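You operate a simulated robot arm through the tools that you are given. There is no shell and no other tool. Be economical: measure what you need, move in short steps, check, and stop when the job is done.

You are at the controls of a simulated robot arm. One attempt, no reset.

TASK
Cap the latched bottle with its foil cap and stand it in the CLEAN tray.
Fine: swing the spout back over the drip tray; the foil cap lies beside the block; free the neck latch. Set down upright: what you pick out.
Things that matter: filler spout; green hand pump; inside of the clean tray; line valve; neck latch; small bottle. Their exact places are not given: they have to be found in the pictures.

The check looks at the end state, three seconds after you hand in, the way a careful person would. Anything else that was tipped, shoved, dropped, spilled or broken makes it a failure. A push-on lid holds only when it is set on centred and level and pressed home; a screw cap is set on level and turned clockwise until tight.

THE ROBOT
A 7-joint arm with a two-finger parallel gripper, hanging from a carriage that runs on a gantry, over the field with the corners [-1275, 1726], [-1275, -574], [5, -574], [5, 1726] (x, y) and turns from -6.528 to 5.48 rad about z. Base frame: it is fixed where the carriage stands at the start and does not move with it; the origin is on the floor, on the carriage's upright axis, x ahead of it, y to its left, z up; the surface under the hand at the start is at about z = 850. Lengths are in mm, angles in rad, forces in N, time in s.
With the tool pointing down near the work surface it reaches from about 260 to 700 mm from the robot's upright axis, wherever it stands. Its first joint turns from -2.496 to 2.496 rad. Places, roughly: filler spout [500, 0, 1000]; green hand pump [500, 0, 1100]; inside of the clean tray [400, 100, 900]; line valve [600, 100, 900]; neck latch [500, -100, 900]. Payload 1.57 kg.
The tool frame sits at the grasp point between the pads (the TCP): z along the fingers, y along the line on which they close. The tips reach 30 mm beyond it. The gripper opens to 110 mm. The fingers are 24 mm wide and 12 mm thick; the gripper's body (48 by 112 mm) begins 78 mm behind the TCP.
Orientation is that of the tool frame in the base frame, as a unit quaternion [x, y, z, w]. With the fingers straight down and closing along the base's y, the tool's x points along the base's -x, its y along +y and its z along -z.

THE INTERFACE
- The arm moves only by the tool arm_command. Its argument "increments" is a list of rows, each a list of 3 entries, a list of its own where there are three numbers: the shift along the tool's x, y, z in m, then the turn, a rotation vector about the tool's x, y, z in rad, then the closure in counts, from 0 (fully open) to 255 (shut). In form: [[[tx, ty, tz], [rx, ry, rz], jaw], ...]. A call has 1 to 8 rows; each row shifts and turns the commanded pose from where the row before left it, along the tool's axes as they then stand. Each row takes 0.2 s and may step no farther than 50 mm and 0.15 rad from the row before; otherwise, or with a gripper value out of range, the whole call is refused. Where a pose cannot be reached the arm comes as near as it can. A force on the tool above 40 N (or 10 N above the force at the start of the call, whichever is more), or a blocked arm, ends the call early, and 0.2 s more pass. The fingers move at their own pace (about 45 mm/s each) and stop on an object; they squeeze with about 23 N. The grip force told is the motor's: it shows also when the fingers shut on nothing. Time passes only in rows, and 0.2 s behind the last, so rows that do not move let the fingers close. The reply holds the time, the measured pose of the TCP, the force on the tool along the base axes, the opening and the grip force, in the units named above and with some noise, with the torque about the TCP (base axes, N m) and any sound that the robot's microphone picked up.
- Cameras (640 x 400 px; columns grow to the right, rows downward): "scene" is now at [292.3, -27.7, 1828.1]; the picture's right is [-0.33, -0.95, 0.00], its down [-0.88, 0.30, -0.37] and it looks along [0.35, -0.12, -0.93] (base axes); focal length 268 px, centre (320, 200). "wrist" rides on the gripper at [70, 16, -141] in the tool frame; the picture's right is [-0.23, 0.97, 0.00], its down [-0.85, -0.20, -0.48] and it looks along [-0.47, -0.11, 0.88] (tool axes); focal length 222 px, centre (320, 200).
- snapshot(camera): a new picture of that camera. The clock stands still meanwhile.
- move_column(by): slides the trunk up (or, below 0, down) by that many mm; the arm and the scene camera ride with it, the base frame stays. It gives what a move gives, with no picture.
- roll_base(legs): drives the robot by 1 to 6 legs, each [ahead, left, turn to the left] in mm, mm and rad, along the robot's own axes; the way and the turn of a leg run together, so that a leg with both is an arc; at most 1500 mm and 3.142 rad a leg. The arm and the cameras ride along, it lands a little off, and it stops where it bumps. It keeps to its track: a leg is cut to what the track allows. It gives what a move gives.
- head_to(pan, tilt): turns the head with the scene camera to pan (to the left, within 2.705 rad either way) and tilt (down, from -0.506 to 1.204), counted from straight ahead of the robot. It gives what a move gives.
- locate(camera, pixels): for up to 12 pixels [column, row] of the newest picture of that camera ("zoom" is the newest enlarged one), the place [x, y, z] in the base frame of the surface seen there, good to about 2 mm, but the place of the scene camera against the robot may be out by one fixed shift of up to 25 mm in any direction. The clock stands still meanwhile.
- close_up(camera, box): a new picture of the part [left, top, right, bottom] of that camera's present view, enlarged. The clock stands still meanwhile.
- hand_in(): hands the job in; it is judged then, once.

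Go step by step. Measure first, check grasps and placings, and put right what went wrong. The budget is 80 turns and 60 pictures, counting those below and the enlarged ones. Unless the task says otherwise, let go and move clear before handing in, and close with one line.

The tools are called after ">>>" as name(argument=value, ...) on one line, values as JSON. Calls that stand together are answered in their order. arm_command: Moves the arm, as the interface text tells. Its arguments: {"type":"object","properties":{"increments":{"type":"array","items":{"type":"array"}}},"required":["increments"]} The other tools are called the same way: move_column (by) slides the trunk up or down; roll_base (legs) drives the base; head_to (pan, tilt) turns the head that bears the scene camera; snapshot (camera) takes a picture; locate (camera, pixels) gives the place of the surface under pixels of a picture; close_up (camera, box) takes an enlarged picture of a part of a camera's view; hand_in () hands the job in.

At the start:

```text
t: 0.0
position: [723.4, -311.8, 1299.0]
orientation: [0.0, 1.0, 0.0, 0.0]
wrist_force: [-0.3, 0.3, 0.6]
torque: [0.0, 0.0, 0.03]
grip_width: 110.1
grip_force: 0.1
trunk travel left (down, up): [-525.0, 70.0]
robot x, y, heading: [0.9, -2.1, -0.003]
head pan, tilt: [-0.332, 1.196]
```

scene: 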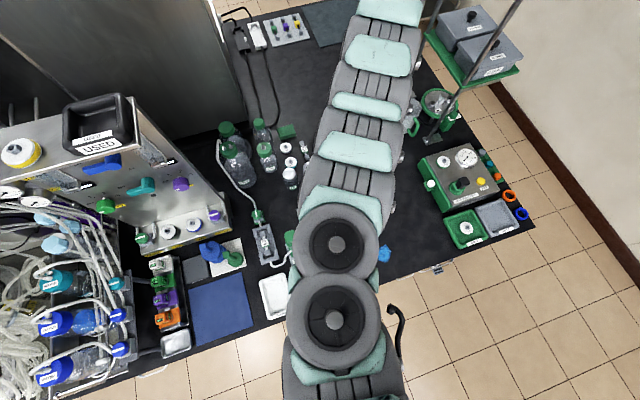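
wrist: 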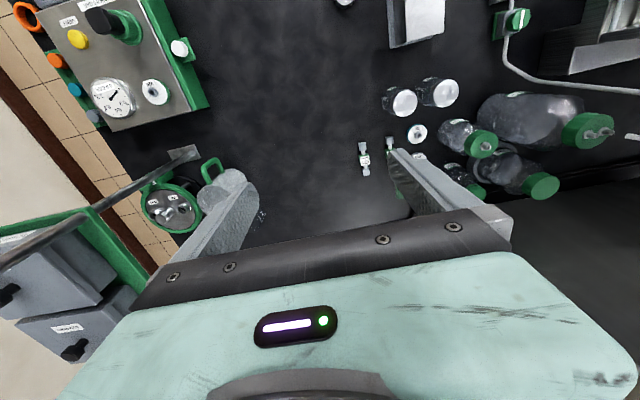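

The first pictures show the bench with the arm covering its middle (scene columns 290-400). I'll enlarge the bench to find the parts.

>>> close_up(camera="scene", box=[130, 100, 330, 330])

>>> close_up(camera="scene", box=[370, 80, 550, 280])

>>> close_up(camera="wrist", box=[320, 0, 640, 200])

```text
1.74 times, centred on (230, 215) of scene
```

zoom: 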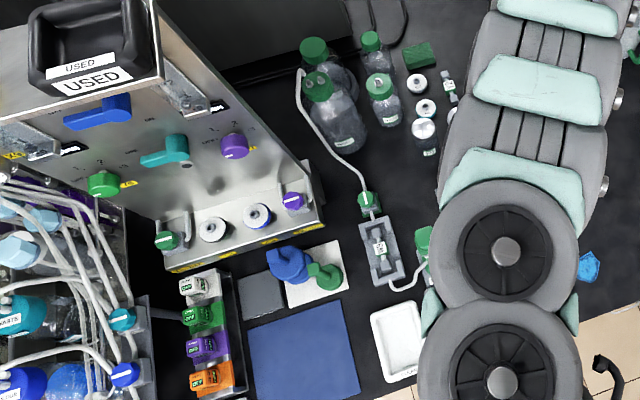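

```text
2.00 times, centred on (460, 180) of scene
```

zoom: 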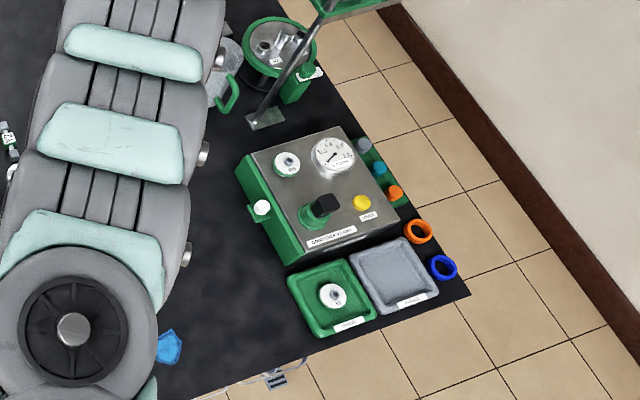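

```text
2.00 times, centred on (480, 100) of wrist
```

zoom: 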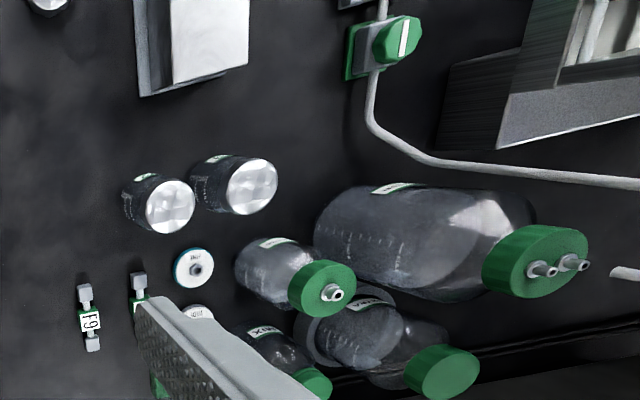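

The cabinet at left, bottles, rack with green valve and a drip tray lie left of the arm; trays and pump panel lie right. I'll measure the main items before moving the arm aside.

>>> snapshot(camera="scene")

>>> locate(camera="scene", pixels=[[265, 243], [257, 215], [275, 297], [386, 255], [467, 228], [500, 215], [460, 185], [440, 105], [490, 55], [110, 115], [290, 180], [400, 320]])

```text
54 pictures are left
```

scene: 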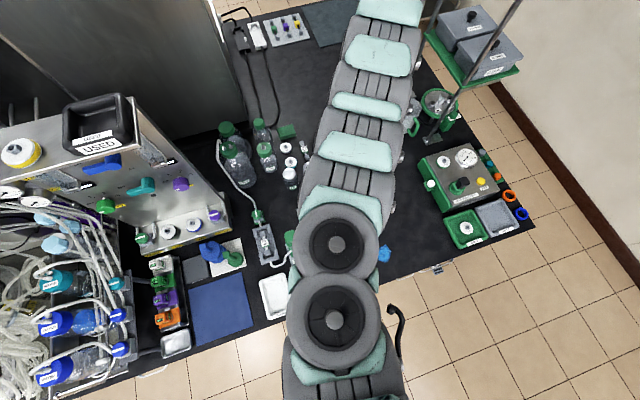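

```text
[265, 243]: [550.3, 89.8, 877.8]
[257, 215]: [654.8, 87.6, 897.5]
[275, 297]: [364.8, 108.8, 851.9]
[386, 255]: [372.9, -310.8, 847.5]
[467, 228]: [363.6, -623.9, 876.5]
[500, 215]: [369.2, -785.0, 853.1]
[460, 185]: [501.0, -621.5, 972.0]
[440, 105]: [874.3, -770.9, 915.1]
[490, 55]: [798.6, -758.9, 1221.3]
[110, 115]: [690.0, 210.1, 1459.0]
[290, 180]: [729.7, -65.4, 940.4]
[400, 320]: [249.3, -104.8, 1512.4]
```

Bench top is near z 850 and the area around (500, 0) is hidden by the arm. I'll back off and go right, then look left.

>>> roll_base(legs=[[-450, 0, 0], [0, -350, 0]])

>>> head_to(pan=0.4, tilt=0.8)

>>> snapshot(camera="scene")

```text
t: 4.6
position: [278.9, -661.1, 1298.9]
orientation: [0.0, 1.0, 0.0, 0.0]
wrist_force: [0.6, 0.2, 0.5]
torque: [-0.01, -0.01, 0.02]
grip_width: 110.1
grip_force: 0.0
trunk travel left (down, up): [-525.0, 70.0]
robot x, y, heading: [-446.0, -347.9, 0.0]
head pan, tilt: [-0.332, 1.196]
```

```text
t: 5.7
position: [279.3, -661.0, 1298.4]
orientation: [0.0, 1.0, -0.001, 0.0]
wrist_force: [-0.2, 0.4, -0.3]
torque: [-0.01, -0.01, -0.01]
grip_width: 110.0
grip_force: 0.0
trunk travel left (down, up): [-525.0, 70.0]
robot x, y, heading: [-443.3, -346.8, -0.001]
head pan, tilt: [0.4, 0.799]
```

```text
53 pictures are left
```

scene: 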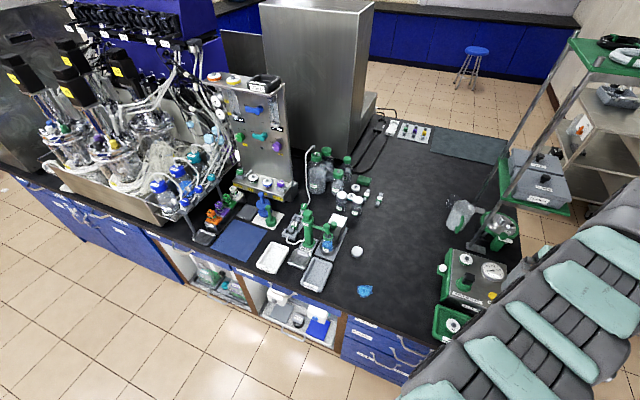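

>>> close_up(camera="scene", box=[210, 140, 400, 310])

>>> close_up(camera="scene", box=[265, 190, 365, 300])

>>> close_up(camera="scene", box=[420, 180, 540, 350])

```text
2.35 times, centred on (305, 225) of scene
```

zoom: 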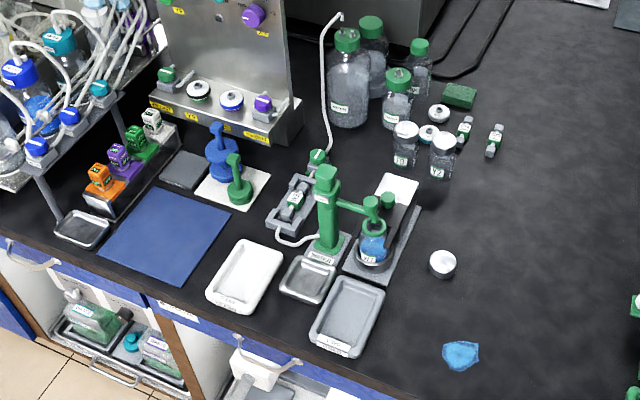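

```text
3.64 times, centred on (315, 245) of scene
```

zoom: 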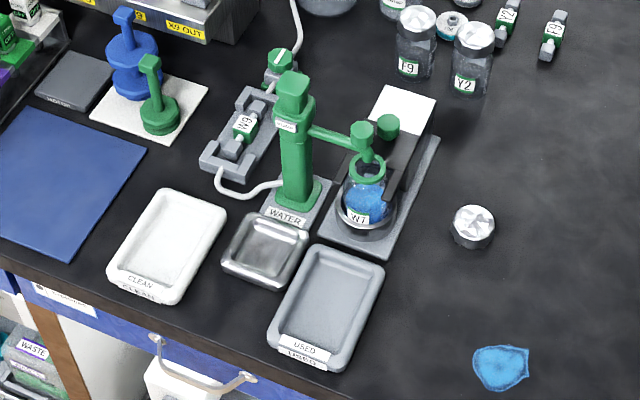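

```text
2.35 times, centred on (480, 265) of scene
```

zoom: 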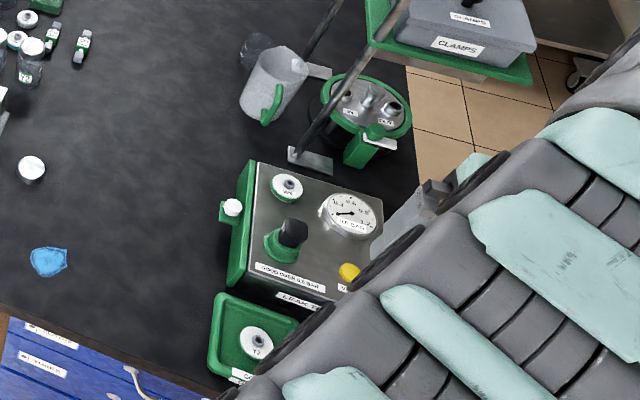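

I see the blue-filled bottle "W?" in a cup at zoom (365,190), a green column with a spout arm, the metal drip tray at (265,250), the foil cap at (473,225), and the CLEAN tray, white, at (165,245). I'll enlarge further and measure.

>>> close_up(camera="scene", box=[300, 195, 350, 265])

>>> locate(camera="scene", pixels=[[357, 251], [357, 246], [273, 258], [301, 258], [317, 272], [365, 291], [308, 208]])

```text
5.71 times, centred on (325, 230) of scene
```

zoom: 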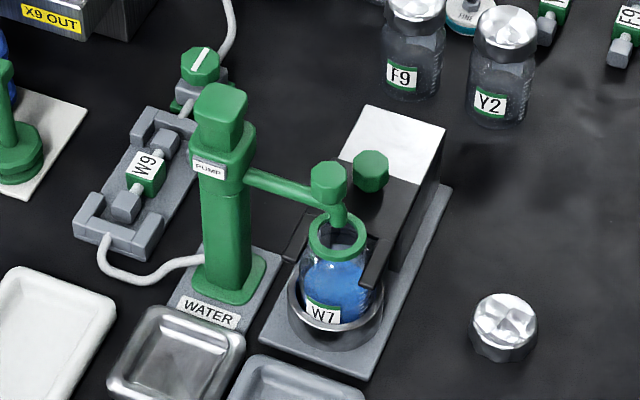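

```text
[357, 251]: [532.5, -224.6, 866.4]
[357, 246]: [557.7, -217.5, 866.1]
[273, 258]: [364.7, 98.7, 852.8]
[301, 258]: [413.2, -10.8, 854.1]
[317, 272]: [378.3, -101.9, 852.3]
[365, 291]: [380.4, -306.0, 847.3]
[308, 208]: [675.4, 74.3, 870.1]
```

>>> locate(camera="zoom", pixels=[[219, 100], [328, 175], [371, 163], [335, 222], [338, 258], [312, 240], [362, 232], [295, 235], [372, 265], [390, 190], [400, 130], [340, 285]])

>>> locate(camera="zoom", pixels=[[323, 315], [330, 350], [505, 318], [505, 345], [270, 172], [228, 280], [175, 350], [225, 340], [445, 190], [370, 375], [200, 60], [372, 185]])

```text
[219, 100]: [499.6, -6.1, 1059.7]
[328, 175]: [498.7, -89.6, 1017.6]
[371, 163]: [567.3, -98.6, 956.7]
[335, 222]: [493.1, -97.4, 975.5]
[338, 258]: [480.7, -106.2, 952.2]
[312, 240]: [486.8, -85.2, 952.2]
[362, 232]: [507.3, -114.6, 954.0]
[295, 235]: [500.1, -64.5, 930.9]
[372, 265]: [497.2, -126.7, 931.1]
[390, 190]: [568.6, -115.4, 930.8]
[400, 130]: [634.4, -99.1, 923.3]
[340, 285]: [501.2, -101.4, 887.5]
```

```text
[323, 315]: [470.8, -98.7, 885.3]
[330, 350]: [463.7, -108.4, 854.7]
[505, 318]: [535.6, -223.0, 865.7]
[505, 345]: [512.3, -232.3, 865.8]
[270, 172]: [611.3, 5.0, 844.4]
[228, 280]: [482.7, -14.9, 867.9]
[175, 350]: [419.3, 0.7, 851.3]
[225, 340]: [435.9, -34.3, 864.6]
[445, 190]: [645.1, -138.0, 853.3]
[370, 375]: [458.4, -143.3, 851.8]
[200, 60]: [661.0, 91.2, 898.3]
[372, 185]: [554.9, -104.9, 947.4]
```

The bottle W7 stands at about (497,-100) with a black fork latch (knob at (567,-99,957)) at its neck and the spout head (499,-90,1017) over it; the drip tray is near (413,-10), the CLEAN tray (365,99), foil cap (522,-227). I'll fold the arm to the left, then drive closer for a wrist view.

>>> arm_command(increments=[[[0.0325, 0.0365, 0], [0, 0, 0], 0], [[0.0325, 0.0365, 0], [0, 0, 0], 0], [[0.0325, 0.0365, 0], [0, 0, 0], 0], [[0.0325, 0.0365, 0], [0, 0, 0], 0], [[0.0325, 0.0365, 0], [0, 0, 0], 0], [[0.0325, 0.0365, 0], [0, 0, 0], 0], [[0.0325, 0.0365, 0], [0, 0, 0], 0], [[0.0325, 0.0365, 0], [0, 0, 0], 0]])

>>> arm_command(increments=[[[0.0325, 0.0365, 0], [0, 0, 0], 0], [[0.0325, 0.0365, 0], [0, 0, 0], 0], [[0.0325, 0.0365, 0], [0, 0, 0], 0], [[0.0325, 0.0365, 0], [0, 0, 0], 0], [[0.0325, 0.0365, 0], [0, 0, 0], 0], [[0, 0, 0], [0, 0, 0], 0]])

>>> roll_base(legs=[[443, 97, 0]])

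>>> snapshot(camera="wrist")

>>> snapshot(camera="scene")

```text
t: 7.5
position: [215.6, -589.6, 1297.7]
orientation: [0.0, 1.0, 0.0, 0.0]
wrist_force: [-1.3, 0.2, -0.4]
torque: [0.01, -0.02, 0.02]
grip_width: 110.0
grip_force: 0.1
out of reach, approached as far as the arm can: row 3, 4, 5, 6, 7, 8
trunk travel left (down, up): [-525.0, 70.0]
robot x, y, heading: [-443.4, -349.2, 0.001]
head pan, tilt: [0.4, 0.799]
```

```text
t: 8.8
position: [215.0, -588.2, 1297.9]
orientation: [0.0, 1.0, 0.0, 0.0]
wrist_force: [-0.2, -0.6, 0.0]
torque: [-0.02, 0.03, 0.01]
grip_width: 110.2
grip_force: 0.0
out of reach, approached as far as the arm can: row 1, 2, 3, 4, 5
trunk travel left (down, up): [-525.0, 70.0]
robot x, y, heading: [-442.6, -348.3, -0.002]
head pan, tilt: [0.4, 0.799]
```

```text
t: 11.6
position: [652.2, -495.1, 1295.4]
orientation: [0.002, 1.0, 0.0, -0.002]
wrist_force: [-0.2, 0.2, -0.2]
torque: [0.0, -0.01, 0.0]
grip_width: 109.9
grip_force: 0.0
trunk travel left (down, up): [-525.0, 70.0]
robot x, y, heading: [-7.9, -251.4, -0.005]
head pan, tilt: [0.4, 0.799]
```

```text
48 pictures are left
```

wrist: 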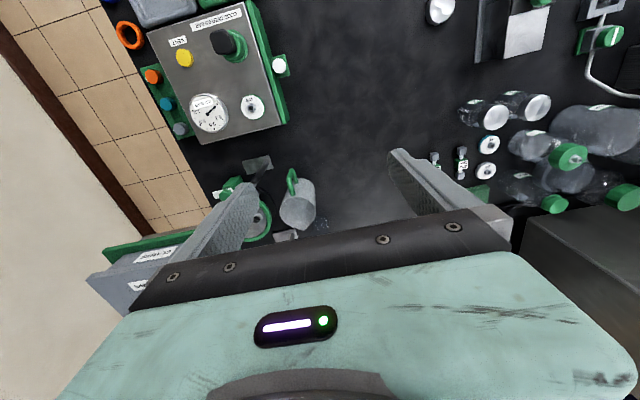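

```text
47 pictures are left
```

scene: 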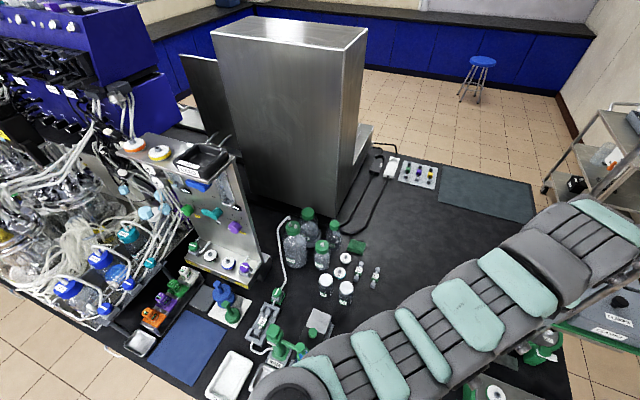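

The arm cannot fold so close at this height. I'll swing left while lowering to about z 1170, clear of the pump top at 1060.

>>> arm_command(increments=[[[0, 0.03, 0.03], [0, 0, 0], 0], [[0, 0.03, 0.03], [0, 0, 0], 0], [[0, 0.03, 0.03], [0, 0, 0], 0], [[0, 0.03, 0.03], [0, 0, 0], 0]])

```text
t: 12.6
position: [676.4, -412.0, 1195.5]
orientation: [0.002, 1.0, 0.002, 0.0]
wrist_force: [0.7, -0.6, -0.7]
torque: [-0.02, 0.0, -0.01]
grip_width: 110.0
grip_force: 0.1
out of reach, approached as far as the arm can: row 1, 2, 3
trunk travel left (down, up): [-525.0, 70.0]
robot x, y, heading: [-1.2, -252.3, -0.008]
head pan, tilt: [0.4, 0.799]
```

>>> arm_command(increments=[[[0.02, 0.045, 0], [0, 0, 0], 0], [[0.02, 0.045, 0], [0, 0, 0], 0], [[0.02, 0.045, 0], [0, 0, 0], 0], [[0.02, 0.045, 0], [0, 0, 0], 0], [[0.03, 0.04, 0], [0, 0, 0], 0], [[0.03, 0.04, 0], [0, 0, 0], 0], [[0.04, 0.02, 0], [0, 0, 0], 0], [[0, 0, 0], [0, 0, 0], 0]])

```text
t: 14.4
position: [561.1, -158.0, 1127.6]
orientation: [0.002, 1.0, 0.003, 0.001]
wrist_force: [-0.5, -0.1, -0.7]
torque: [-0.02, 0.0, -0.02]
grip_width: 109.8
grip_force: 0.1
out of reach, approached as far as the arm can: row 1, 2, 3, 4, 5, 6
trunk travel left (down, up): [-525.0, 70.0]
robot x, y, heading: [-7.5, -250.4, -0.0]
head pan, tilt: [0.4, 0.799]
```

>>> move_column(by=65)

>>> arm_command(increments=[[[0.045, 0.01, 0], [0, 0, 0], 0], [[0.045, 0.01, 0], [0, 0, 0], 0], [[0.04, 0.01, 0], [0, 0, 0], 0], [[0.04, 0.01, 0], [0, 0, 0], 0], [[0, 0, 0], [0, 0, 0], 0]])

>>> snapshot(camera="wrist")

```text
t: 15.4
position: [560.2, -159.9, 1192.1]
orientation: [0.002, 1.0, 0.002, 0.002]
wrist_force: [0.2, -0.5, 0.2]
torque: [0.01, -0.02, -0.01]
grip_width: 110.2
grip_force: 0.0
trunk travel left (down, up): [-590.0, 5.0]
robot x, y, heading: [-3.8, -248.2, -0.006]
head pan, tilt: [0.4, 0.799]
```

```text
t: 16.6
position: [419.6, -127.3, 1191.4]
orientation: [0.002, 1.0, 0.002, 0.001]
wrist_force: [0.1, -0.1, 0.0]
torque: [-0.02, -0.01, -0.02]
grip_width: 110.0
grip_force: 0.1
out of reach, approached as far as the arm can: row 4
trunk travel left (down, up): [-590.0, 5.0]
robot x, y, heading: [-6.1, -254.9, -0.007]
head pan, tilt: [0.4, 0.799]
```

```text
46 pictures are left
```

wrist: 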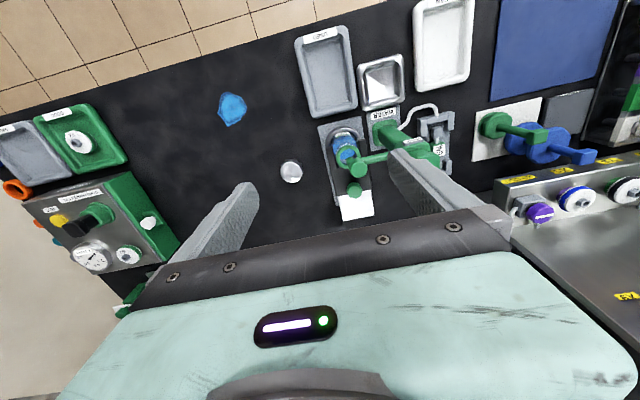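

The wrist view shows the filler unit at pixels (340-440, 100-200). I'll enlarge it and measure with this camera.

>>> close_up(camera="wrist", box=[270, 70, 450, 230])

>>> locate(camera="zoom", pixels=[[255, 355], [80, 365], [300, 320], [240, 265]])

```text
2.50 times, centred on (360, 150) of wrist
```

zoom: 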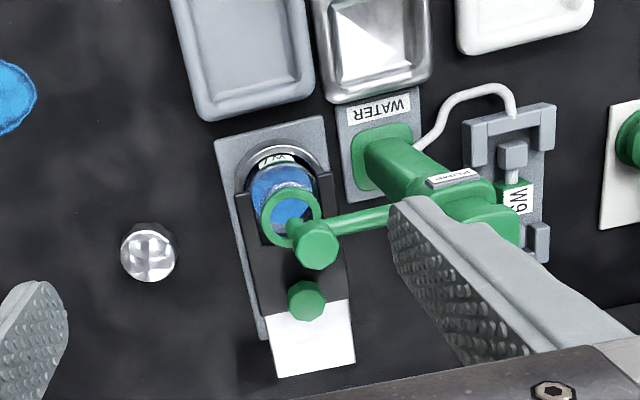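

```text
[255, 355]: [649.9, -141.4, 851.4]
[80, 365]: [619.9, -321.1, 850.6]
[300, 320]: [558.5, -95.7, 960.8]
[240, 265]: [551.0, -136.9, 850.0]
```

>>> locate(camera="zoom", pixels=[[150, 250], [150, 228], [306, 300], [315, 240], [291, 190], [291, 244], [262, 217], [318, 217], [358, 218], [250, 190], [325, 190], [308, 290]])

>>> locate(camera="zoom", pixels=[[374, 45], [480, 215], [465, 180], [400, 165], [340, 205], [380, 210], [310, 340], [335, 260], [295, 215], [260, 280], [150, 275], [285, 140]])

>>> locate(camera="wrist", pixels=[[443, 40], [380, 85], [445, 5], [425, 90], [468, 85], [291, 172]])

```text
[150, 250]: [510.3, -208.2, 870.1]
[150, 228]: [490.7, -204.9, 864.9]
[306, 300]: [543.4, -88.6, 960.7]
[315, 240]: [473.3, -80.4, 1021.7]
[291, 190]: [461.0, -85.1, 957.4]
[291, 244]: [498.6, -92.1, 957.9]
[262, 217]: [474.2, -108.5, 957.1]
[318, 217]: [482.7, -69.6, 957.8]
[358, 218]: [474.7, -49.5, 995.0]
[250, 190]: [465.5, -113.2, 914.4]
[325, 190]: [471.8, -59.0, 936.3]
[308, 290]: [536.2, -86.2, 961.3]
```

```text
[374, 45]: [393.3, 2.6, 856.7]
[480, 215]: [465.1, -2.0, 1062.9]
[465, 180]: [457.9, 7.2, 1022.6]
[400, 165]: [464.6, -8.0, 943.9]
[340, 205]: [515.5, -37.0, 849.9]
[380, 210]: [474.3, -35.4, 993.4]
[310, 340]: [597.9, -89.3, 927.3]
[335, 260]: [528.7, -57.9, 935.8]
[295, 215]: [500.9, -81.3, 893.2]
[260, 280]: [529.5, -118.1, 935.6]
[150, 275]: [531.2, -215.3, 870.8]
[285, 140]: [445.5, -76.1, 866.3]
```

```text
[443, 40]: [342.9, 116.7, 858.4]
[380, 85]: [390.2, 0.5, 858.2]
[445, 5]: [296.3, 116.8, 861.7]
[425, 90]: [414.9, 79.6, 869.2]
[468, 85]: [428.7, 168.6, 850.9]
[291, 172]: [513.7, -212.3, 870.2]
```

Compared with the wrist camera, the scene camera is off by about (-22,+12,+5). True places are: neck ring (480,-89,957), latch knob (541,-87,961), spout head (475,-79,1021), column (468,-2), drip tray (392,1), cap (512,-211), CLEAN tray (343,115). I'll yaw the gripper a quarter turn so the fingers straddle the spout.

>>> arm_command(increments=[[[0, 0, 0], [0, 0, -0.15], 0], [[0, 0, 0], [0, 0, -0.15], 0], [[0, 0, 0], [0, 0, -0.15], 0], [[0, 0, 0], [0, 0, -0.15], 0], [[0, 0, 0], [0, 0, -0.15], 0], [[0, 0, 0], [0, 0, -0.15], 0], [[0, 0, 0], [0, 0, -0.15], 0], [[0, 0, 0], [0, 0, -0.15], 0]])

>>> arm_command(increments=[[[0, 0, 0], [0, 0, -0.15], 115], [[0, 0, 0], [0, 0, -0.15], 115], [[0, 0, 0], [0, 0, -0.0708], 115], [[0, 0, 0], [0, 0, 0], 115], [[0, 0, 0], [0, 0, 0], 115]])

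>>> snapshot(camera="wrist")

```text
t: 18.4
position: [420.8, -125.1, 1193.1]
orientation: [-0.564, 0.826, 0.002, 0.003]
wrist_force: [0.5, 0.1, 0.2]
torque: [0.01, 0.0, -0.02]
grip_width: 110.1
grip_force: 0.2
trunk travel left (down, up): [-590.0, 5.0]
robot x, y, heading: [-6.1, -250.3, -0.008]
head pan, tilt: [0.4, 0.799]
```

```text
t: 19.6
position: [422.4, -123.4, 1194.1]
orientation: [-0.706, 0.708, 0.0, 0.003]
wrist_force: [-0.4, 0.2, 0.1]
torque: [-0.01, 0.02, -0.03]
grip_width: 60.5
grip_force: 0.1
trunk travel left (down, up): [-590.0, 5.0]
robot x, y, heading: [-4.3, -249.1, 0.001]
head pan, tilt: [0.4, 0.799]
```

```text
44 pictures are left
```

wrist: 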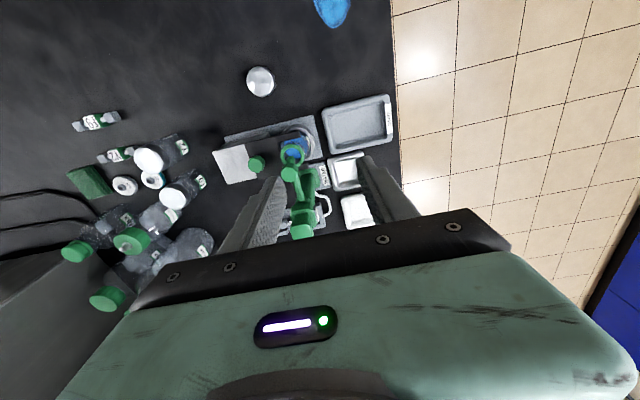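

Tool x now points to -y and tool y to -x. I'll move above the spout head at (475,-79) and lower to z 1080, then look.

>>> arm_command(increments=[[[-0.022, -0.0265, 0], [0, 0, 0], 115], [[-0.022, -0.0265, 0], [0, 0, 0], 115], [[0, 0, 0.04], [0, 0, 0], 115], [[0, 0, 0.04], [0, 0, 0], 115], [[0, 0, 0.03], [0, 0, 0], 115], [[0, 0, 0], [0, 0, 0], 115]])

>>> close_up(camera="wrist", box=[180, 80, 440, 240])

>>> locate(camera="zoom", pixels=[[320, 200]])

```text
t: 21.0
position: [473.1, -82.0, 1082.5]
orientation: [-0.706, 0.708, 0.0, 0.003]
wrist_force: [0.2, 0.3, -0.2]
torque: [0.01, 0.02, 0.0]
grip_width: 60.7
grip_force: 0.0
trunk travel left (down, up): [-590.0, 5.0]
robot x, y, heading: [-5.9, -253.5, -0.002]
head pan, tilt: [0.4, 0.799]
```

```text
2.46 times, centred on (310, 160) of wrist
```

zoom: 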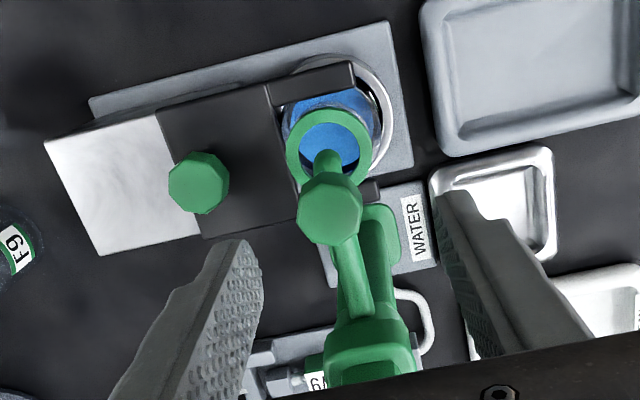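

```text
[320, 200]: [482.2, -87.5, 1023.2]
```

>>> locate(camera="zoom", pixels=[[330, 210], [300, 215], [362, 212], [328, 157], [328, 115], [298, 150], [370, 150], [310, 85], [372, 195], [197, 185], [168, 190], [228, 190]])

>>> locate(camera="zoom", pixels=[[342, 270], [365, 270], [365, 330], [380, 230], [240, 130], [335, 145], [110, 190], [190, 140]])

```text
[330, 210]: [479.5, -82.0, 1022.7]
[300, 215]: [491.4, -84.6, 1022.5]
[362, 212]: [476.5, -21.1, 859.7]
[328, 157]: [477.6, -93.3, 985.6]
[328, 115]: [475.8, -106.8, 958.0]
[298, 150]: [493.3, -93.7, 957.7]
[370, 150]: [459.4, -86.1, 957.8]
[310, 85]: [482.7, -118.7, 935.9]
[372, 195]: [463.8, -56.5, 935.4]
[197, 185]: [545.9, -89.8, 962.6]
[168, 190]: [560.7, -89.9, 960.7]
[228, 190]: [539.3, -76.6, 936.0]
```

```text
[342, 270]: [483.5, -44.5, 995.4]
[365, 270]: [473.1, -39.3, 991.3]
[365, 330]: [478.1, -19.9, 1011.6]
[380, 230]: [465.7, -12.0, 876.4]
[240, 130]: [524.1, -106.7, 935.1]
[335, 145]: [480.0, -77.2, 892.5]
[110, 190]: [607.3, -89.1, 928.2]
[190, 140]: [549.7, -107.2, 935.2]
```

The nozzle ends above the ring (z≈980 versus 958), so the spout can swing freely. I'll lower around its head (478,-81) to TCP z 1012 and close the fingers into a loose cage.

>>> arm_command(increments=[[[-0.001, -0.005, 0.03], [0, 0, 0], 115], [[0, 0, 0.04], [0, 0, 0], 115], [[0, 0, 0], [0, 0, 0], 175], [[0, 0, 0], [0, 0, 0], 175]])

>>> close_up(camera="wrist", box=[180, 80, 440, 240])

```text
t: 22.0
position: [480.1, -79.6, 1014.0]
orientation: [-0.706, 0.708, 0.0, 0.004]
wrist_force: [-1.0, 0.2, -0.6]
torque: [-0.01, 0.01, 0.01]
grip_width: 34.3
grip_force: 0.0
trunk travel left (down, up): [-590.0, 5.0]
robot x, y, heading: [-5.0, -258.1, -0.001]
head pan, tilt: [0.4, 0.799]
```

```text
2.46 times, centred on (310, 160) of wrist
```

zoom: 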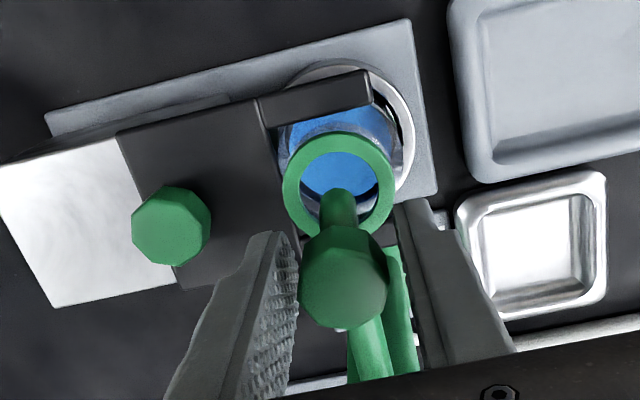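

The spout head sits between the fingers. Now I'll swing it clockwise along an arc about the column, half-way first.

>>> arm_command(increments=[[[-0.0008, 0.0115, 0], [0, 0, 0.143], 175], [[-0.0008, 0.0115, 0], [0, 0, 0.143], 175], [[-0.0008, 0.0115, 0], [0, 0, 0.143], 175], [[-0.0008, 0.0115, 0], [0, 0, 0.143], 175], [[-0.0008, 0.0115, 0], [0, 0, 0.143], 175]])

>>> close_up(camera="wrist", box=[180, 80, 440, 240])

```text
t: 23.2
position: [426.9, -59.5, 1012.5]
orientation: [-0.412, 0.911, 0.002, 0.004]
wrist_force: [0.2, 0.1, 0.7]
torque: [0.02, 0.01, -0.04]
grip_width: 34.4
grip_force: 0.1
trunk travel left (down, up): [-590.0, 5.0]
robot x, y, heading: [-6.7, -252.8, -0.0]
head pan, tilt: [0.4, 0.799]
```

```text
2.46 times, centred on (310, 160) of wrist
```

zoom: 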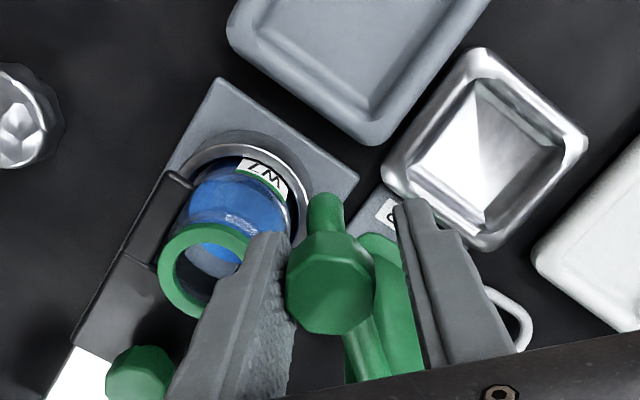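

Swinging cleanly with almost no force. I'll finish the arc.

>>> arm_command(increments=[[[-0.0008, 0.0115, 0], [0, 0, 0.143], 175], [[-0.0008, 0.0115, 0], [0, 0, 0.143], 175], [[-0.0008, 0.0115, 0], [0, 0, 0.143], 175], [[-0.0008, 0.0115, 0], [0, 0, 0.143], 175], [[-0.0008, 0.0115, 0], [0, 0, 0.143], 175], [[-0.0008, 0.0115, 0], [0, 0, 0.143], 175], [[0, 0, 0], [0, 0, 0], 175]])

>>> close_up(camera="wrist", box=[180, 80, 440, 240])

>>> locate(camera="zoom", pixels=[[330, 280], [320, 210]])

```text
t: 24.8
position: [399.5, 2.3, 1013.2]
orientation: [0.004, 1.0, 0.003, 0.002]
wrist_force: [-0.1, 0.7, 0.0]
torque: [-0.02, -0.02, -0.02]
grip_width: 34.6
grip_force: 0.1
trunk travel left (down, up): [-590.0, 5.0]
robot x, y, heading: [-5.5, -250.6, 0.001]
head pan, tilt: [0.4, 0.799]
```

```text
2.46 times, centred on (310, 160) of wrist
```

zoom: 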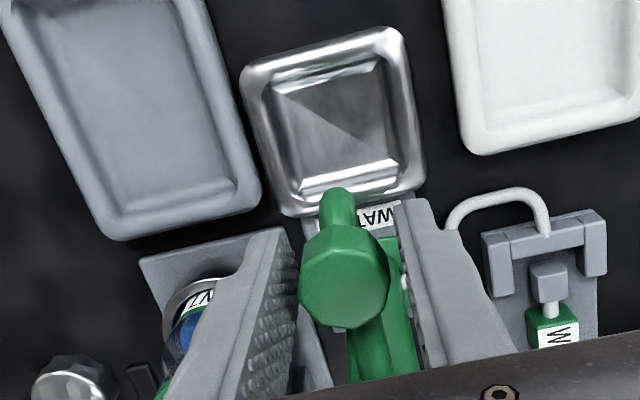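

```text
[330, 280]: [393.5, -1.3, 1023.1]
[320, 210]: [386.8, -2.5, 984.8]
```

The spout is over the drip tray (head (394,-1), tray (392,1)). I'll open, lift, and move above the latch knob (545,-89).

>>> arm_command(increments=[[[0, 0, 0], [0, 0, 0], 110], [[0, 0, 0], [0, 0, 0], 110], [[0, 0, -0.05], [0, 0, 0], 110], [[0, 0, -0.05], [0, 0, 0], 110], [[-0.04, -0.025, 0], [0, 0, 0], 110], [[-0.04, -0.025, 0], [0, 0, 0], 110], [[-0.04, -0.025, 0], [0, 0, 0], 110], [[-0.025, -0.016, 0], [0, 0, 0], 110]])

>>> close_up(camera="wrist", box=[160, 80, 480, 280])

```text
t: 26.6
position: [541.3, -91.9, 1113.0]
orientation: [0.002, 1.0, 0.002, 0.002]
wrist_force: [-0.3, -1.0, 1.4]
torque: [-0.01, 0.01, -0.02]
grip_width: 62.5
grip_force: 0.2
trunk travel left (down, up): [-590.0, 5.0]
robot x, y, heading: [-7.0, -255.7, -0.001]
head pan, tilt: [0.4, 0.799]
```

```text
2.00 times, centred on (320, 180) of wrist
```

zoom: 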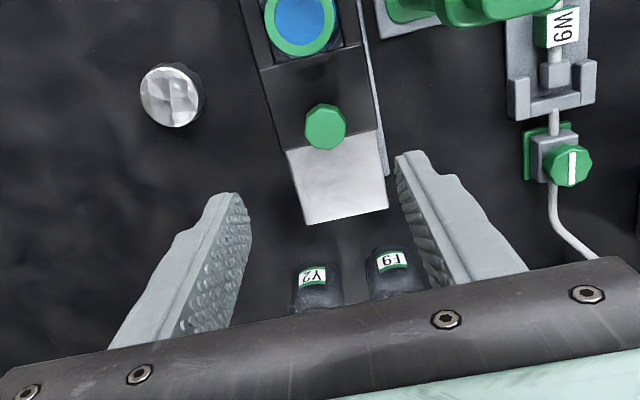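

>>> locate(camera="zoom", pixels=[[325, 125], [305, 126], [344, 126], [325, 106], [300, 55], [300, 5], [268, 30], [345, 20], [172, 95], [150, 95], [195, 95], [320, 100]])

>>> arm_command(increments=[[[-0.003, 0.002, 0.045], [0, 0, 0], 110], [[0, 0, 0.05], [0, 0, 0], 110], [[0, 0, 0.02], [0, 0, 0], 110], [[0, 0, 0], [0, 0, 0], 110]])

>>> close_up(camera="wrist", box=[160, 80, 480, 280])

```text
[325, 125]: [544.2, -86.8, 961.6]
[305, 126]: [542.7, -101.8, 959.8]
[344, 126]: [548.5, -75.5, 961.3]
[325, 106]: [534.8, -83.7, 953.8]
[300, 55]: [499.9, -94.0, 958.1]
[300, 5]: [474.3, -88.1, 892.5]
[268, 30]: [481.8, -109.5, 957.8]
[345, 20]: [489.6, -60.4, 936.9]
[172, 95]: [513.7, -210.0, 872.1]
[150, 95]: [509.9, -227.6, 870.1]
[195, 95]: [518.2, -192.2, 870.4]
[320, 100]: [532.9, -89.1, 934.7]
```

```text
t: 27.6
position: [546.4, -90.5, 999.4]
orientation: [0.003, 1.0, 0.002, 0.002]
wrist_force: [0.5, -0.4, 0.5]
torque: [-0.01, 0.01, -0.01]
grip_width: 62.4
grip_force: 0.1
trunk travel left (down, up): [-590.0, 5.0]
robot x, y, heading: [-7.1, -252.2, -0.002]
head pan, tilt: [0.4, 0.799]
```

```text
2.00 times, centred on (320, 180) of wrist
```

zoom: 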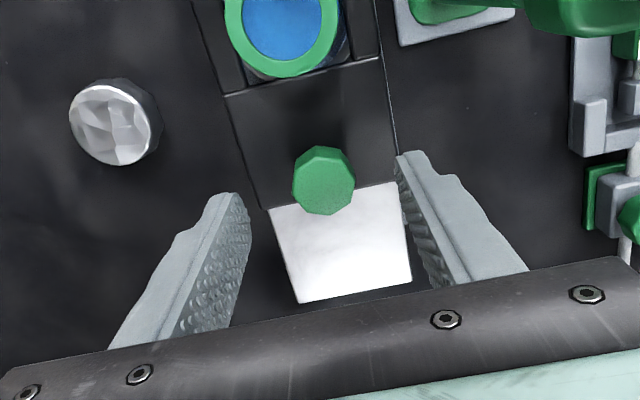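

Centred on the knob. I'll lower to tips at z≈945 and grip it.

>>> arm_command(increments=[[[0, 0.002, 0.025], [0, 0, 0], 110], [[0, 0, 0], [0, 0, 0], 200], [[0, 0, 0], [0, 0, 0], 230], [[0, 0, 0], [0, 0, 0], 230], [[0, 0, 0], [0, 0, 0], 230]])

```text
t: 28.8
position: [547.3, -89.0, 976.1]
orientation: [0.003, 1.0, 0.002, 0.002]
wrist_force: [-0.4, -2.8, -3.6]
torque: [-0.4, -0.06, -0.02]
grip_width: 27.6
grip_force: 30.5
trunk travel left (down, up): [-590.0, 5.0]
robot x, y, heading: [-3.1, -252.4, 0.001]
head pan, tilt: [0.4, 0.799]
```

Gripped (27.6 mm). Pulling it back in +x in small steps.

>>> arm_command(increments=[[[-0.005, 0, 0], [0, 0, 0], 230], [[-0.005, 0, 0], [0, 0, 0], 230], [[-0.005, 0, 0], [0, 0, 0], 230], [[0, 0, 0], [0, 0, 0], 230]])

>>> close_up(camera="wrist", box=[160, 60, 480, 260])

```text
t: 29.8
position: [564.5, -88.3, 975.5]
orientation: [0.003, 1.0, 0.003, 0.003]
wrist_force: [-1.4, -7.2, 17.4]
torque: [-0.54, 0.67, -0.11]
grip_width: 27.9
grip_force: 38.2
trunk travel left (down, up): [-590.0, 5.0]
robot x, y, heading: [-4.6, -252.0, -0.003]
head pan, tilt: [0.4, 0.799]
```

```text
2.00 times, centred on (320, 160) of wrist
```

zoom: 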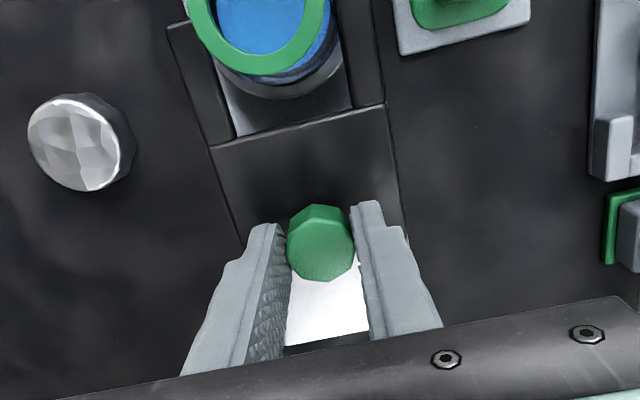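

The latch slid 17 mm; a gap opened behind the neck. I'll continue, easing up slightly for the upward load.

>>> arm_command(increments=[[[-0.006, 0, -0.001], [0, 0, 0], 230], [[-0.006, 0, 0], [0, 0, 0], 230], [[-0.006, 0, 0], [0, 0, 0], 230], [[-0.006, 0, 0], [0, 0, 0], 230], [[-0.006, 0, 0], [0, 0, 0], 230], [[-0.006, 0, 0], [0, 0, 0], 230], [[0, 0, 0], [0, 0, 0], 230]])

>>> close_up(camera="wrist", box=[160, 20, 480, 220])

```text
t: 31.4
position: [596.9, -87.8, 974.2]
orientation: [0.003, 1.0, 0.001, 0.002]
wrist_force: [-12.1, -14.4, 22.9]
torque: [-0.76, 0.53, -0.06]
grip_width: 27.6
grip_force: 37.7
trunk travel left (down, up): [-590.0, 5.0]
robot x, y, heading: [-3.7, -252.6, -0.005]
head pan, tilt: [0.4, 0.799]
```

```text
2.00 times, centred on (320, 120) of wrist
```

zoom: 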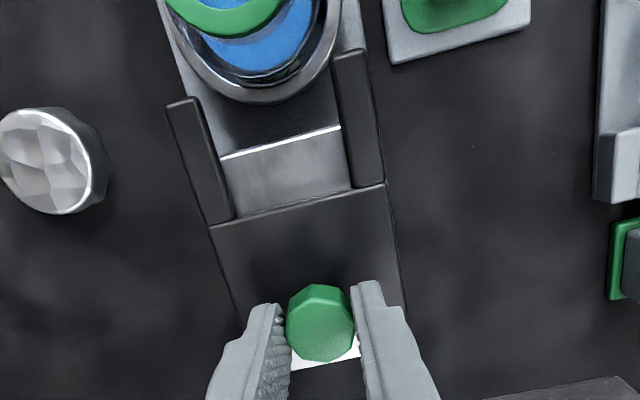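

The latch slid 50 mm and resistance rose (end stop). I'll release, lift clear and check.

>>> arm_command(increments=[[[0, 0, 0], [0, 0, 0], 140], [[0, 0, 0], [0, 0, 0], 120], [[0, 0, -0.04], [0, 0, 0], 120], [[0, 0, -0.05], [0, 0, 0], 120], [[0.04, 0, -0.03], [0, 0, 0], 120], [[0.04, 0, 0], [0, 0, 0], 120], [[0.045, 0, 0], [0, 0, 0], 120], [[0.03, 0, 0], [0, 0, 0], 120]])

>>> close_up(camera="wrist", box=[200, 60, 440, 210])

>>> locate(camera="zoom", pixels=[[320, 200]])

```text
t: 33.2
position: [441.6, -84.3, 1095.9]
orientation: [0.003, 1.0, 0.003, 0.002]
wrist_force: [0.7, -0.7, -0.4]
torque: [0.05, 0.02, 0.03]
grip_width: 58.3
grip_force: 0.1
trunk travel left (down, up): [-590.0, 5.0]
robot x, y, heading: [-5.7, -255.0, -0.004]
head pan, tilt: [0.4, 0.799]
```

```text
2.67 times, centred on (320, 135) of wrist
```

zoom: 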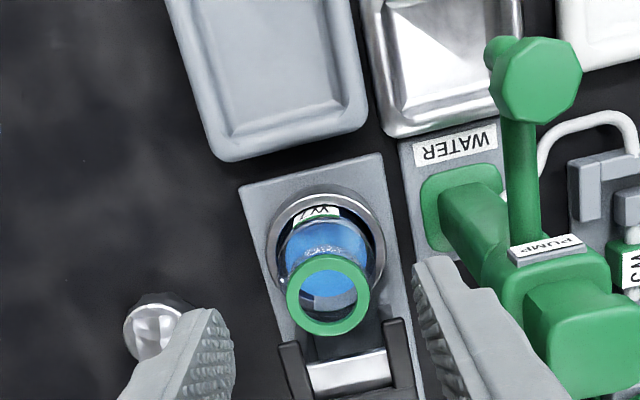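

```text
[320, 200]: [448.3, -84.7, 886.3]
```

>>> locate(camera="zoom", pixels=[[328, 260], [328, 330], [292, 297], [367, 297], [328, 235], [285, 265], [375, 265], [290, 348], [392, 325], [320, 200], [270, 245], [385, 230]])

>>> locate(camera="wrist", pixels=[[262, 185], [435, 60], [480, 180], [325, 170]])

```text
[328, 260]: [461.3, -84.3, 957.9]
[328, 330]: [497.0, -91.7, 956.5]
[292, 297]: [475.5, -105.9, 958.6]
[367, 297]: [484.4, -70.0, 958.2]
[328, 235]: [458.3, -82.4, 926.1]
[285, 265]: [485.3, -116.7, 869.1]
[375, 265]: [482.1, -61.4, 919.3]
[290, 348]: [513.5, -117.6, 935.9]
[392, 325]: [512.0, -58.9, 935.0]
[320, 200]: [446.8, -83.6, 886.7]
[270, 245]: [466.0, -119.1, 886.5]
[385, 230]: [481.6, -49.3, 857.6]
```

```text
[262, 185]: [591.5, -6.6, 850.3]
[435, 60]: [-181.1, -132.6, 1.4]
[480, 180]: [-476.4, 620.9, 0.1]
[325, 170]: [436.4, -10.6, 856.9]
```

The bottle is now free: ring centre (479,-88,958), prongs end at x≈512. Next I fetch the foil cap; moving above (513,-210) and checking.

>>> arm_command(increments=[[[-0.0238, -0.042, 0], [0, 0, 0], 90], [[-0.0238, -0.042, 0], [0, 0, 0], 90], [[-0.0238, -0.042, 0], [0, 0, 0], 90], [[0, 0, 0.05], [0, 0, 0], 90], [[0, 0, 0.05], [0, 0, 0], 90], [[0, 0, 0.03], [0, 0, 0], 90], [[0, 0, 0], [0, 0, 0], 90]])

>>> close_up(camera="wrist", box=[200, 90, 440, 240])

>>> locate(camera="zoom", pixels=[[320, 200], [300, 250], [340, 250]])

```text
t: 34.8
position: [514.2, -211.8, 962.5]
orientation: [0.003, 1.0, 0.002, 0.002]
wrist_force: [0.3, -0.5, 0.3]
torque: [0.0, -0.01, -0.01]
grip_width: 71.2
grip_force: 0.0
trunk travel left (down, up): [-590.0, 5.0]
robot x, y, heading: [-2.8, -254.3, -0.0]
head pan, tilt: [0.4, 0.799]
```

```text
2.67 times, centred on (320, 165) of wrist
```

zoom: 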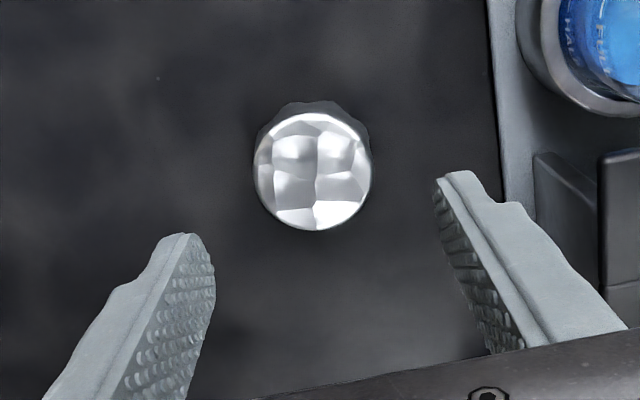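

```text
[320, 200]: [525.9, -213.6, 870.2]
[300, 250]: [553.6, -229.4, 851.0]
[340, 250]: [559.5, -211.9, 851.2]
```

>>> locate(camera="zoom", pixels=[[258, 176], [370, 171], [313, 116], [316, 227], [314, 171], [257, 150], [366, 130], [310, 104]])

```text
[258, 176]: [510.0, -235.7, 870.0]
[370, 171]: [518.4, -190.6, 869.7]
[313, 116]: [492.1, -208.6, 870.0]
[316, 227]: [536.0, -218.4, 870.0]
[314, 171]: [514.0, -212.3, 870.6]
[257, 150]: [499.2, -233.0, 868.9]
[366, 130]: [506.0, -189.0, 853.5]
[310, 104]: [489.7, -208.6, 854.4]
```

Cap centre (514,-213), diameter ~45, top z 870. Lowering to tips at z≈857 and gripping.

>>> arm_command(increments=[[[0, -0.001, 0.04], [0, 0, 0], 90], [[0, 0, 0.0355], [0, 0, 0], 90], [[0, 0, 0], [0, 0, 0], 130], [[0, 0, 0], [0, 0, 0], 180], [[0, 0, 0], [0, 0, 0], 200], [[0, 0, 0], [0, 0, 0], 200]])

>>> arm_command(increments=[[[0, 0, -0.03], [0, 0, 0], 200], [[0, 0, -0.05], [0, 0, 0], 200], [[0, 0, -0.05], [0, 0, 0], 200], [[0, 0, 0], [0, 0, 0], 200]])

>>> close_up(camera="wrist", box=[200, 90, 440, 240])

```text
t: 36.2
position: [513.6, -211.4, 890.1]
orientation: [0.002, 1.0, 0.003, 0.002]
wrist_force: [0.7, 0.6, -0.1]
torque: [0.03, 0.0, -0.01]
grip_width: 50.5
grip_force: 22.4
trunk travel left (down, up): [-590.0, 5.0]
robot x, y, heading: [-8.5, -247.2, -0.007]
head pan, tilt: [0.4, 0.799]
```

```text
t: 37.2
position: [513.1, -212.5, 1021.0]
orientation: [0.003, 1.0, 0.003, 0.001]
wrist_force: [0.2, -0.1, 1.0]
torque: [-0.03, 0.01, -0.01]
grip_width: 50.5
grip_force: 22.9
trunk travel left (down, up): [-590.0, 5.0]
robot x, y, heading: [-6.7, -252.5, -0.004]
head pan, tilt: [0.4, 0.799]
```

```text
2.67 times, centred on (320, 165) of wrist
```

zoom: 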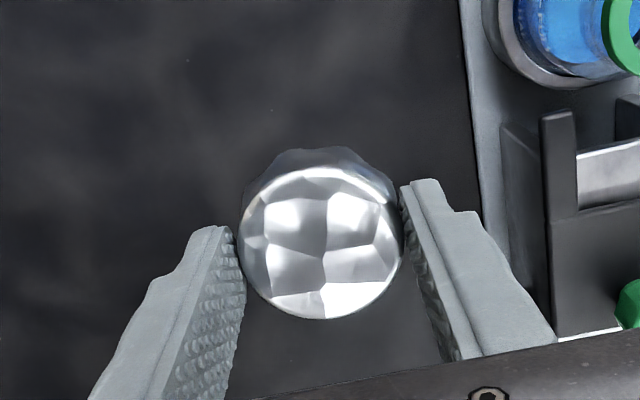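

The cap is held. I'll check its place in the hand and move above the bottle neck.

>>> locate(camera="zoom", pixels=[[322, 244], [240, 245], [400, 240], [318, 170], [325, 317], [315, 152]])

>>> arm_command(increments=[[[0, 0, -0.03], [0, 0, 0], 200], [[0.0115, 0.0415, 0], [0, 0, 0], 200], [[0.0115, 0.0415, 0], [0, 0, 0], 200], [[0.0115, 0.0415, 0], [0, 0, 0], 200], [[0, 0, 0], [0, 0, 0], 200]])

>>> close_up(camera="wrist", box=[200, 90, 440, 240])

```text
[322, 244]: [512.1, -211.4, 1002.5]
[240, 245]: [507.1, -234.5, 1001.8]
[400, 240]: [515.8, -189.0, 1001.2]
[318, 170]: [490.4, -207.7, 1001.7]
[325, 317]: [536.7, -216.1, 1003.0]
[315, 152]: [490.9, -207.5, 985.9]
```

```text
t: 38.4
position: [480.2, -89.2, 1050.6]
orientation: [0.004, 1.0, 0.002, 0.002]
wrist_force: [-0.6, 0.8, -0.2]
torque: [-0.01, 0.0, 0.01]
grip_width: 50.5
grip_force: 23.1
trunk travel left (down, up): [-590.0, 5.0]
robot x, y, heading: [-4.3, -255.7, 0.001]
head pan, tilt: [0.4, 0.799]
```

```text
2.67 times, centred on (320, 165) of wrist
```

zoom: 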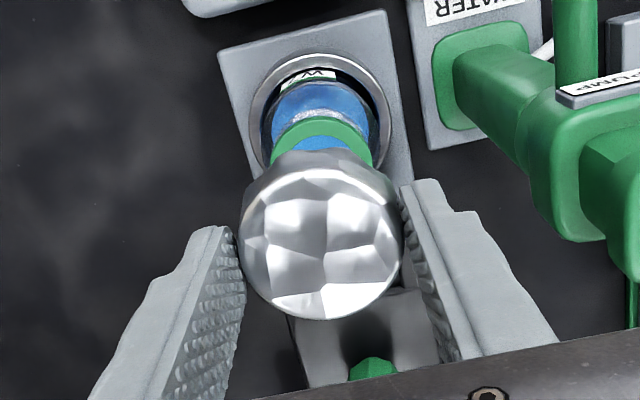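

Cap centred over neck within ~1 mm. I'll check the pump head's near edge for gripper clearance before lowering.

>>> locate(camera="zoom", pixels=[[585, 165], [560, 200], [530, 170], [625, 250], [320, 125], [323, 244], [550, 110]])

```text
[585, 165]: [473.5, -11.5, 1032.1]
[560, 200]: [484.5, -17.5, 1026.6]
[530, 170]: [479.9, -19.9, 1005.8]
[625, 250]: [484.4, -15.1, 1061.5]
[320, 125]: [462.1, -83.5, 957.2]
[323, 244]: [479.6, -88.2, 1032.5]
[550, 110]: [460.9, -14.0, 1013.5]
```

Pump edge at y≈-20 versus gripper body at -33: clear. Lowering until near contact, then in small steps.

>>> arm_command(increments=[[[0.0005, 0, 0.03], [0, 0, 0], 200], [[0, 0, 0.018], [0, 0, 0], 200], [[0, 0, 0.004], [0, 0, 0], 200], [[0, 0, 0.003], [0, 0, 0], 200], [[0, 0, 0], [0, 0, 0], 200]])

>>> close_up(camera="wrist", box=[200, 90, 440, 240])

```text
t: 39.6
position: [479.0, -87.6, 994.5]
orientation: [0.003, 1.0, 0.003, 0.002]
wrist_force: [-0.5, -0.5, 1.3]
torque: [0.0, 0.0, 0.0]
grip_width: 50.3
grip_force: 22.9
trunk travel left (down, up): [-590.0, 5.0]
robot x, y, heading: [-7.6, -251.3, -0.006]
head pan, tilt: [0.4, 0.799]
```

```text
2.67 times, centred on (320, 165) of wrist
```

zoom: 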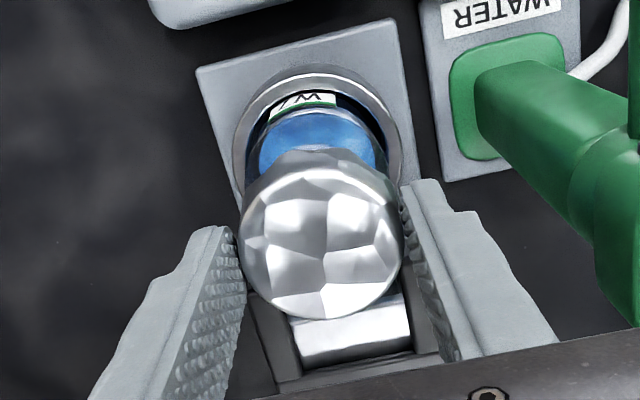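

Slight overlap with no force yet, so the skirt is around the neck. Continuing in 3 mm steps.

>>> arm_command(increments=[[[0, 0, 0.003], [0, 0, 0], 200], [[0, 0, 0.003], [0, 0, 0], 200], [[0, 0, 0.003], [0, 0, 0], 200], [[0, 0, 0.003], [0, 0, 0], 200], [[0, 0, 0], [0, 0, 0], 200]])

```text
t: 40.8
position: [478.4, -87.5, 983.8]
orientation: [0.002, 1.0, 0.002, 0.001]
wrist_force: [0.5, 0.2, 0.3]
torque: [0.02, -0.02, 0.01]
grip_width: 50.3
grip_force: 23.5
trunk travel left (down, up): [-590.0, 5.0]
robot x, y, heading: [-3.9, -254.8, -0.001]
head pan, tilt: [0.4, 0.799]
```

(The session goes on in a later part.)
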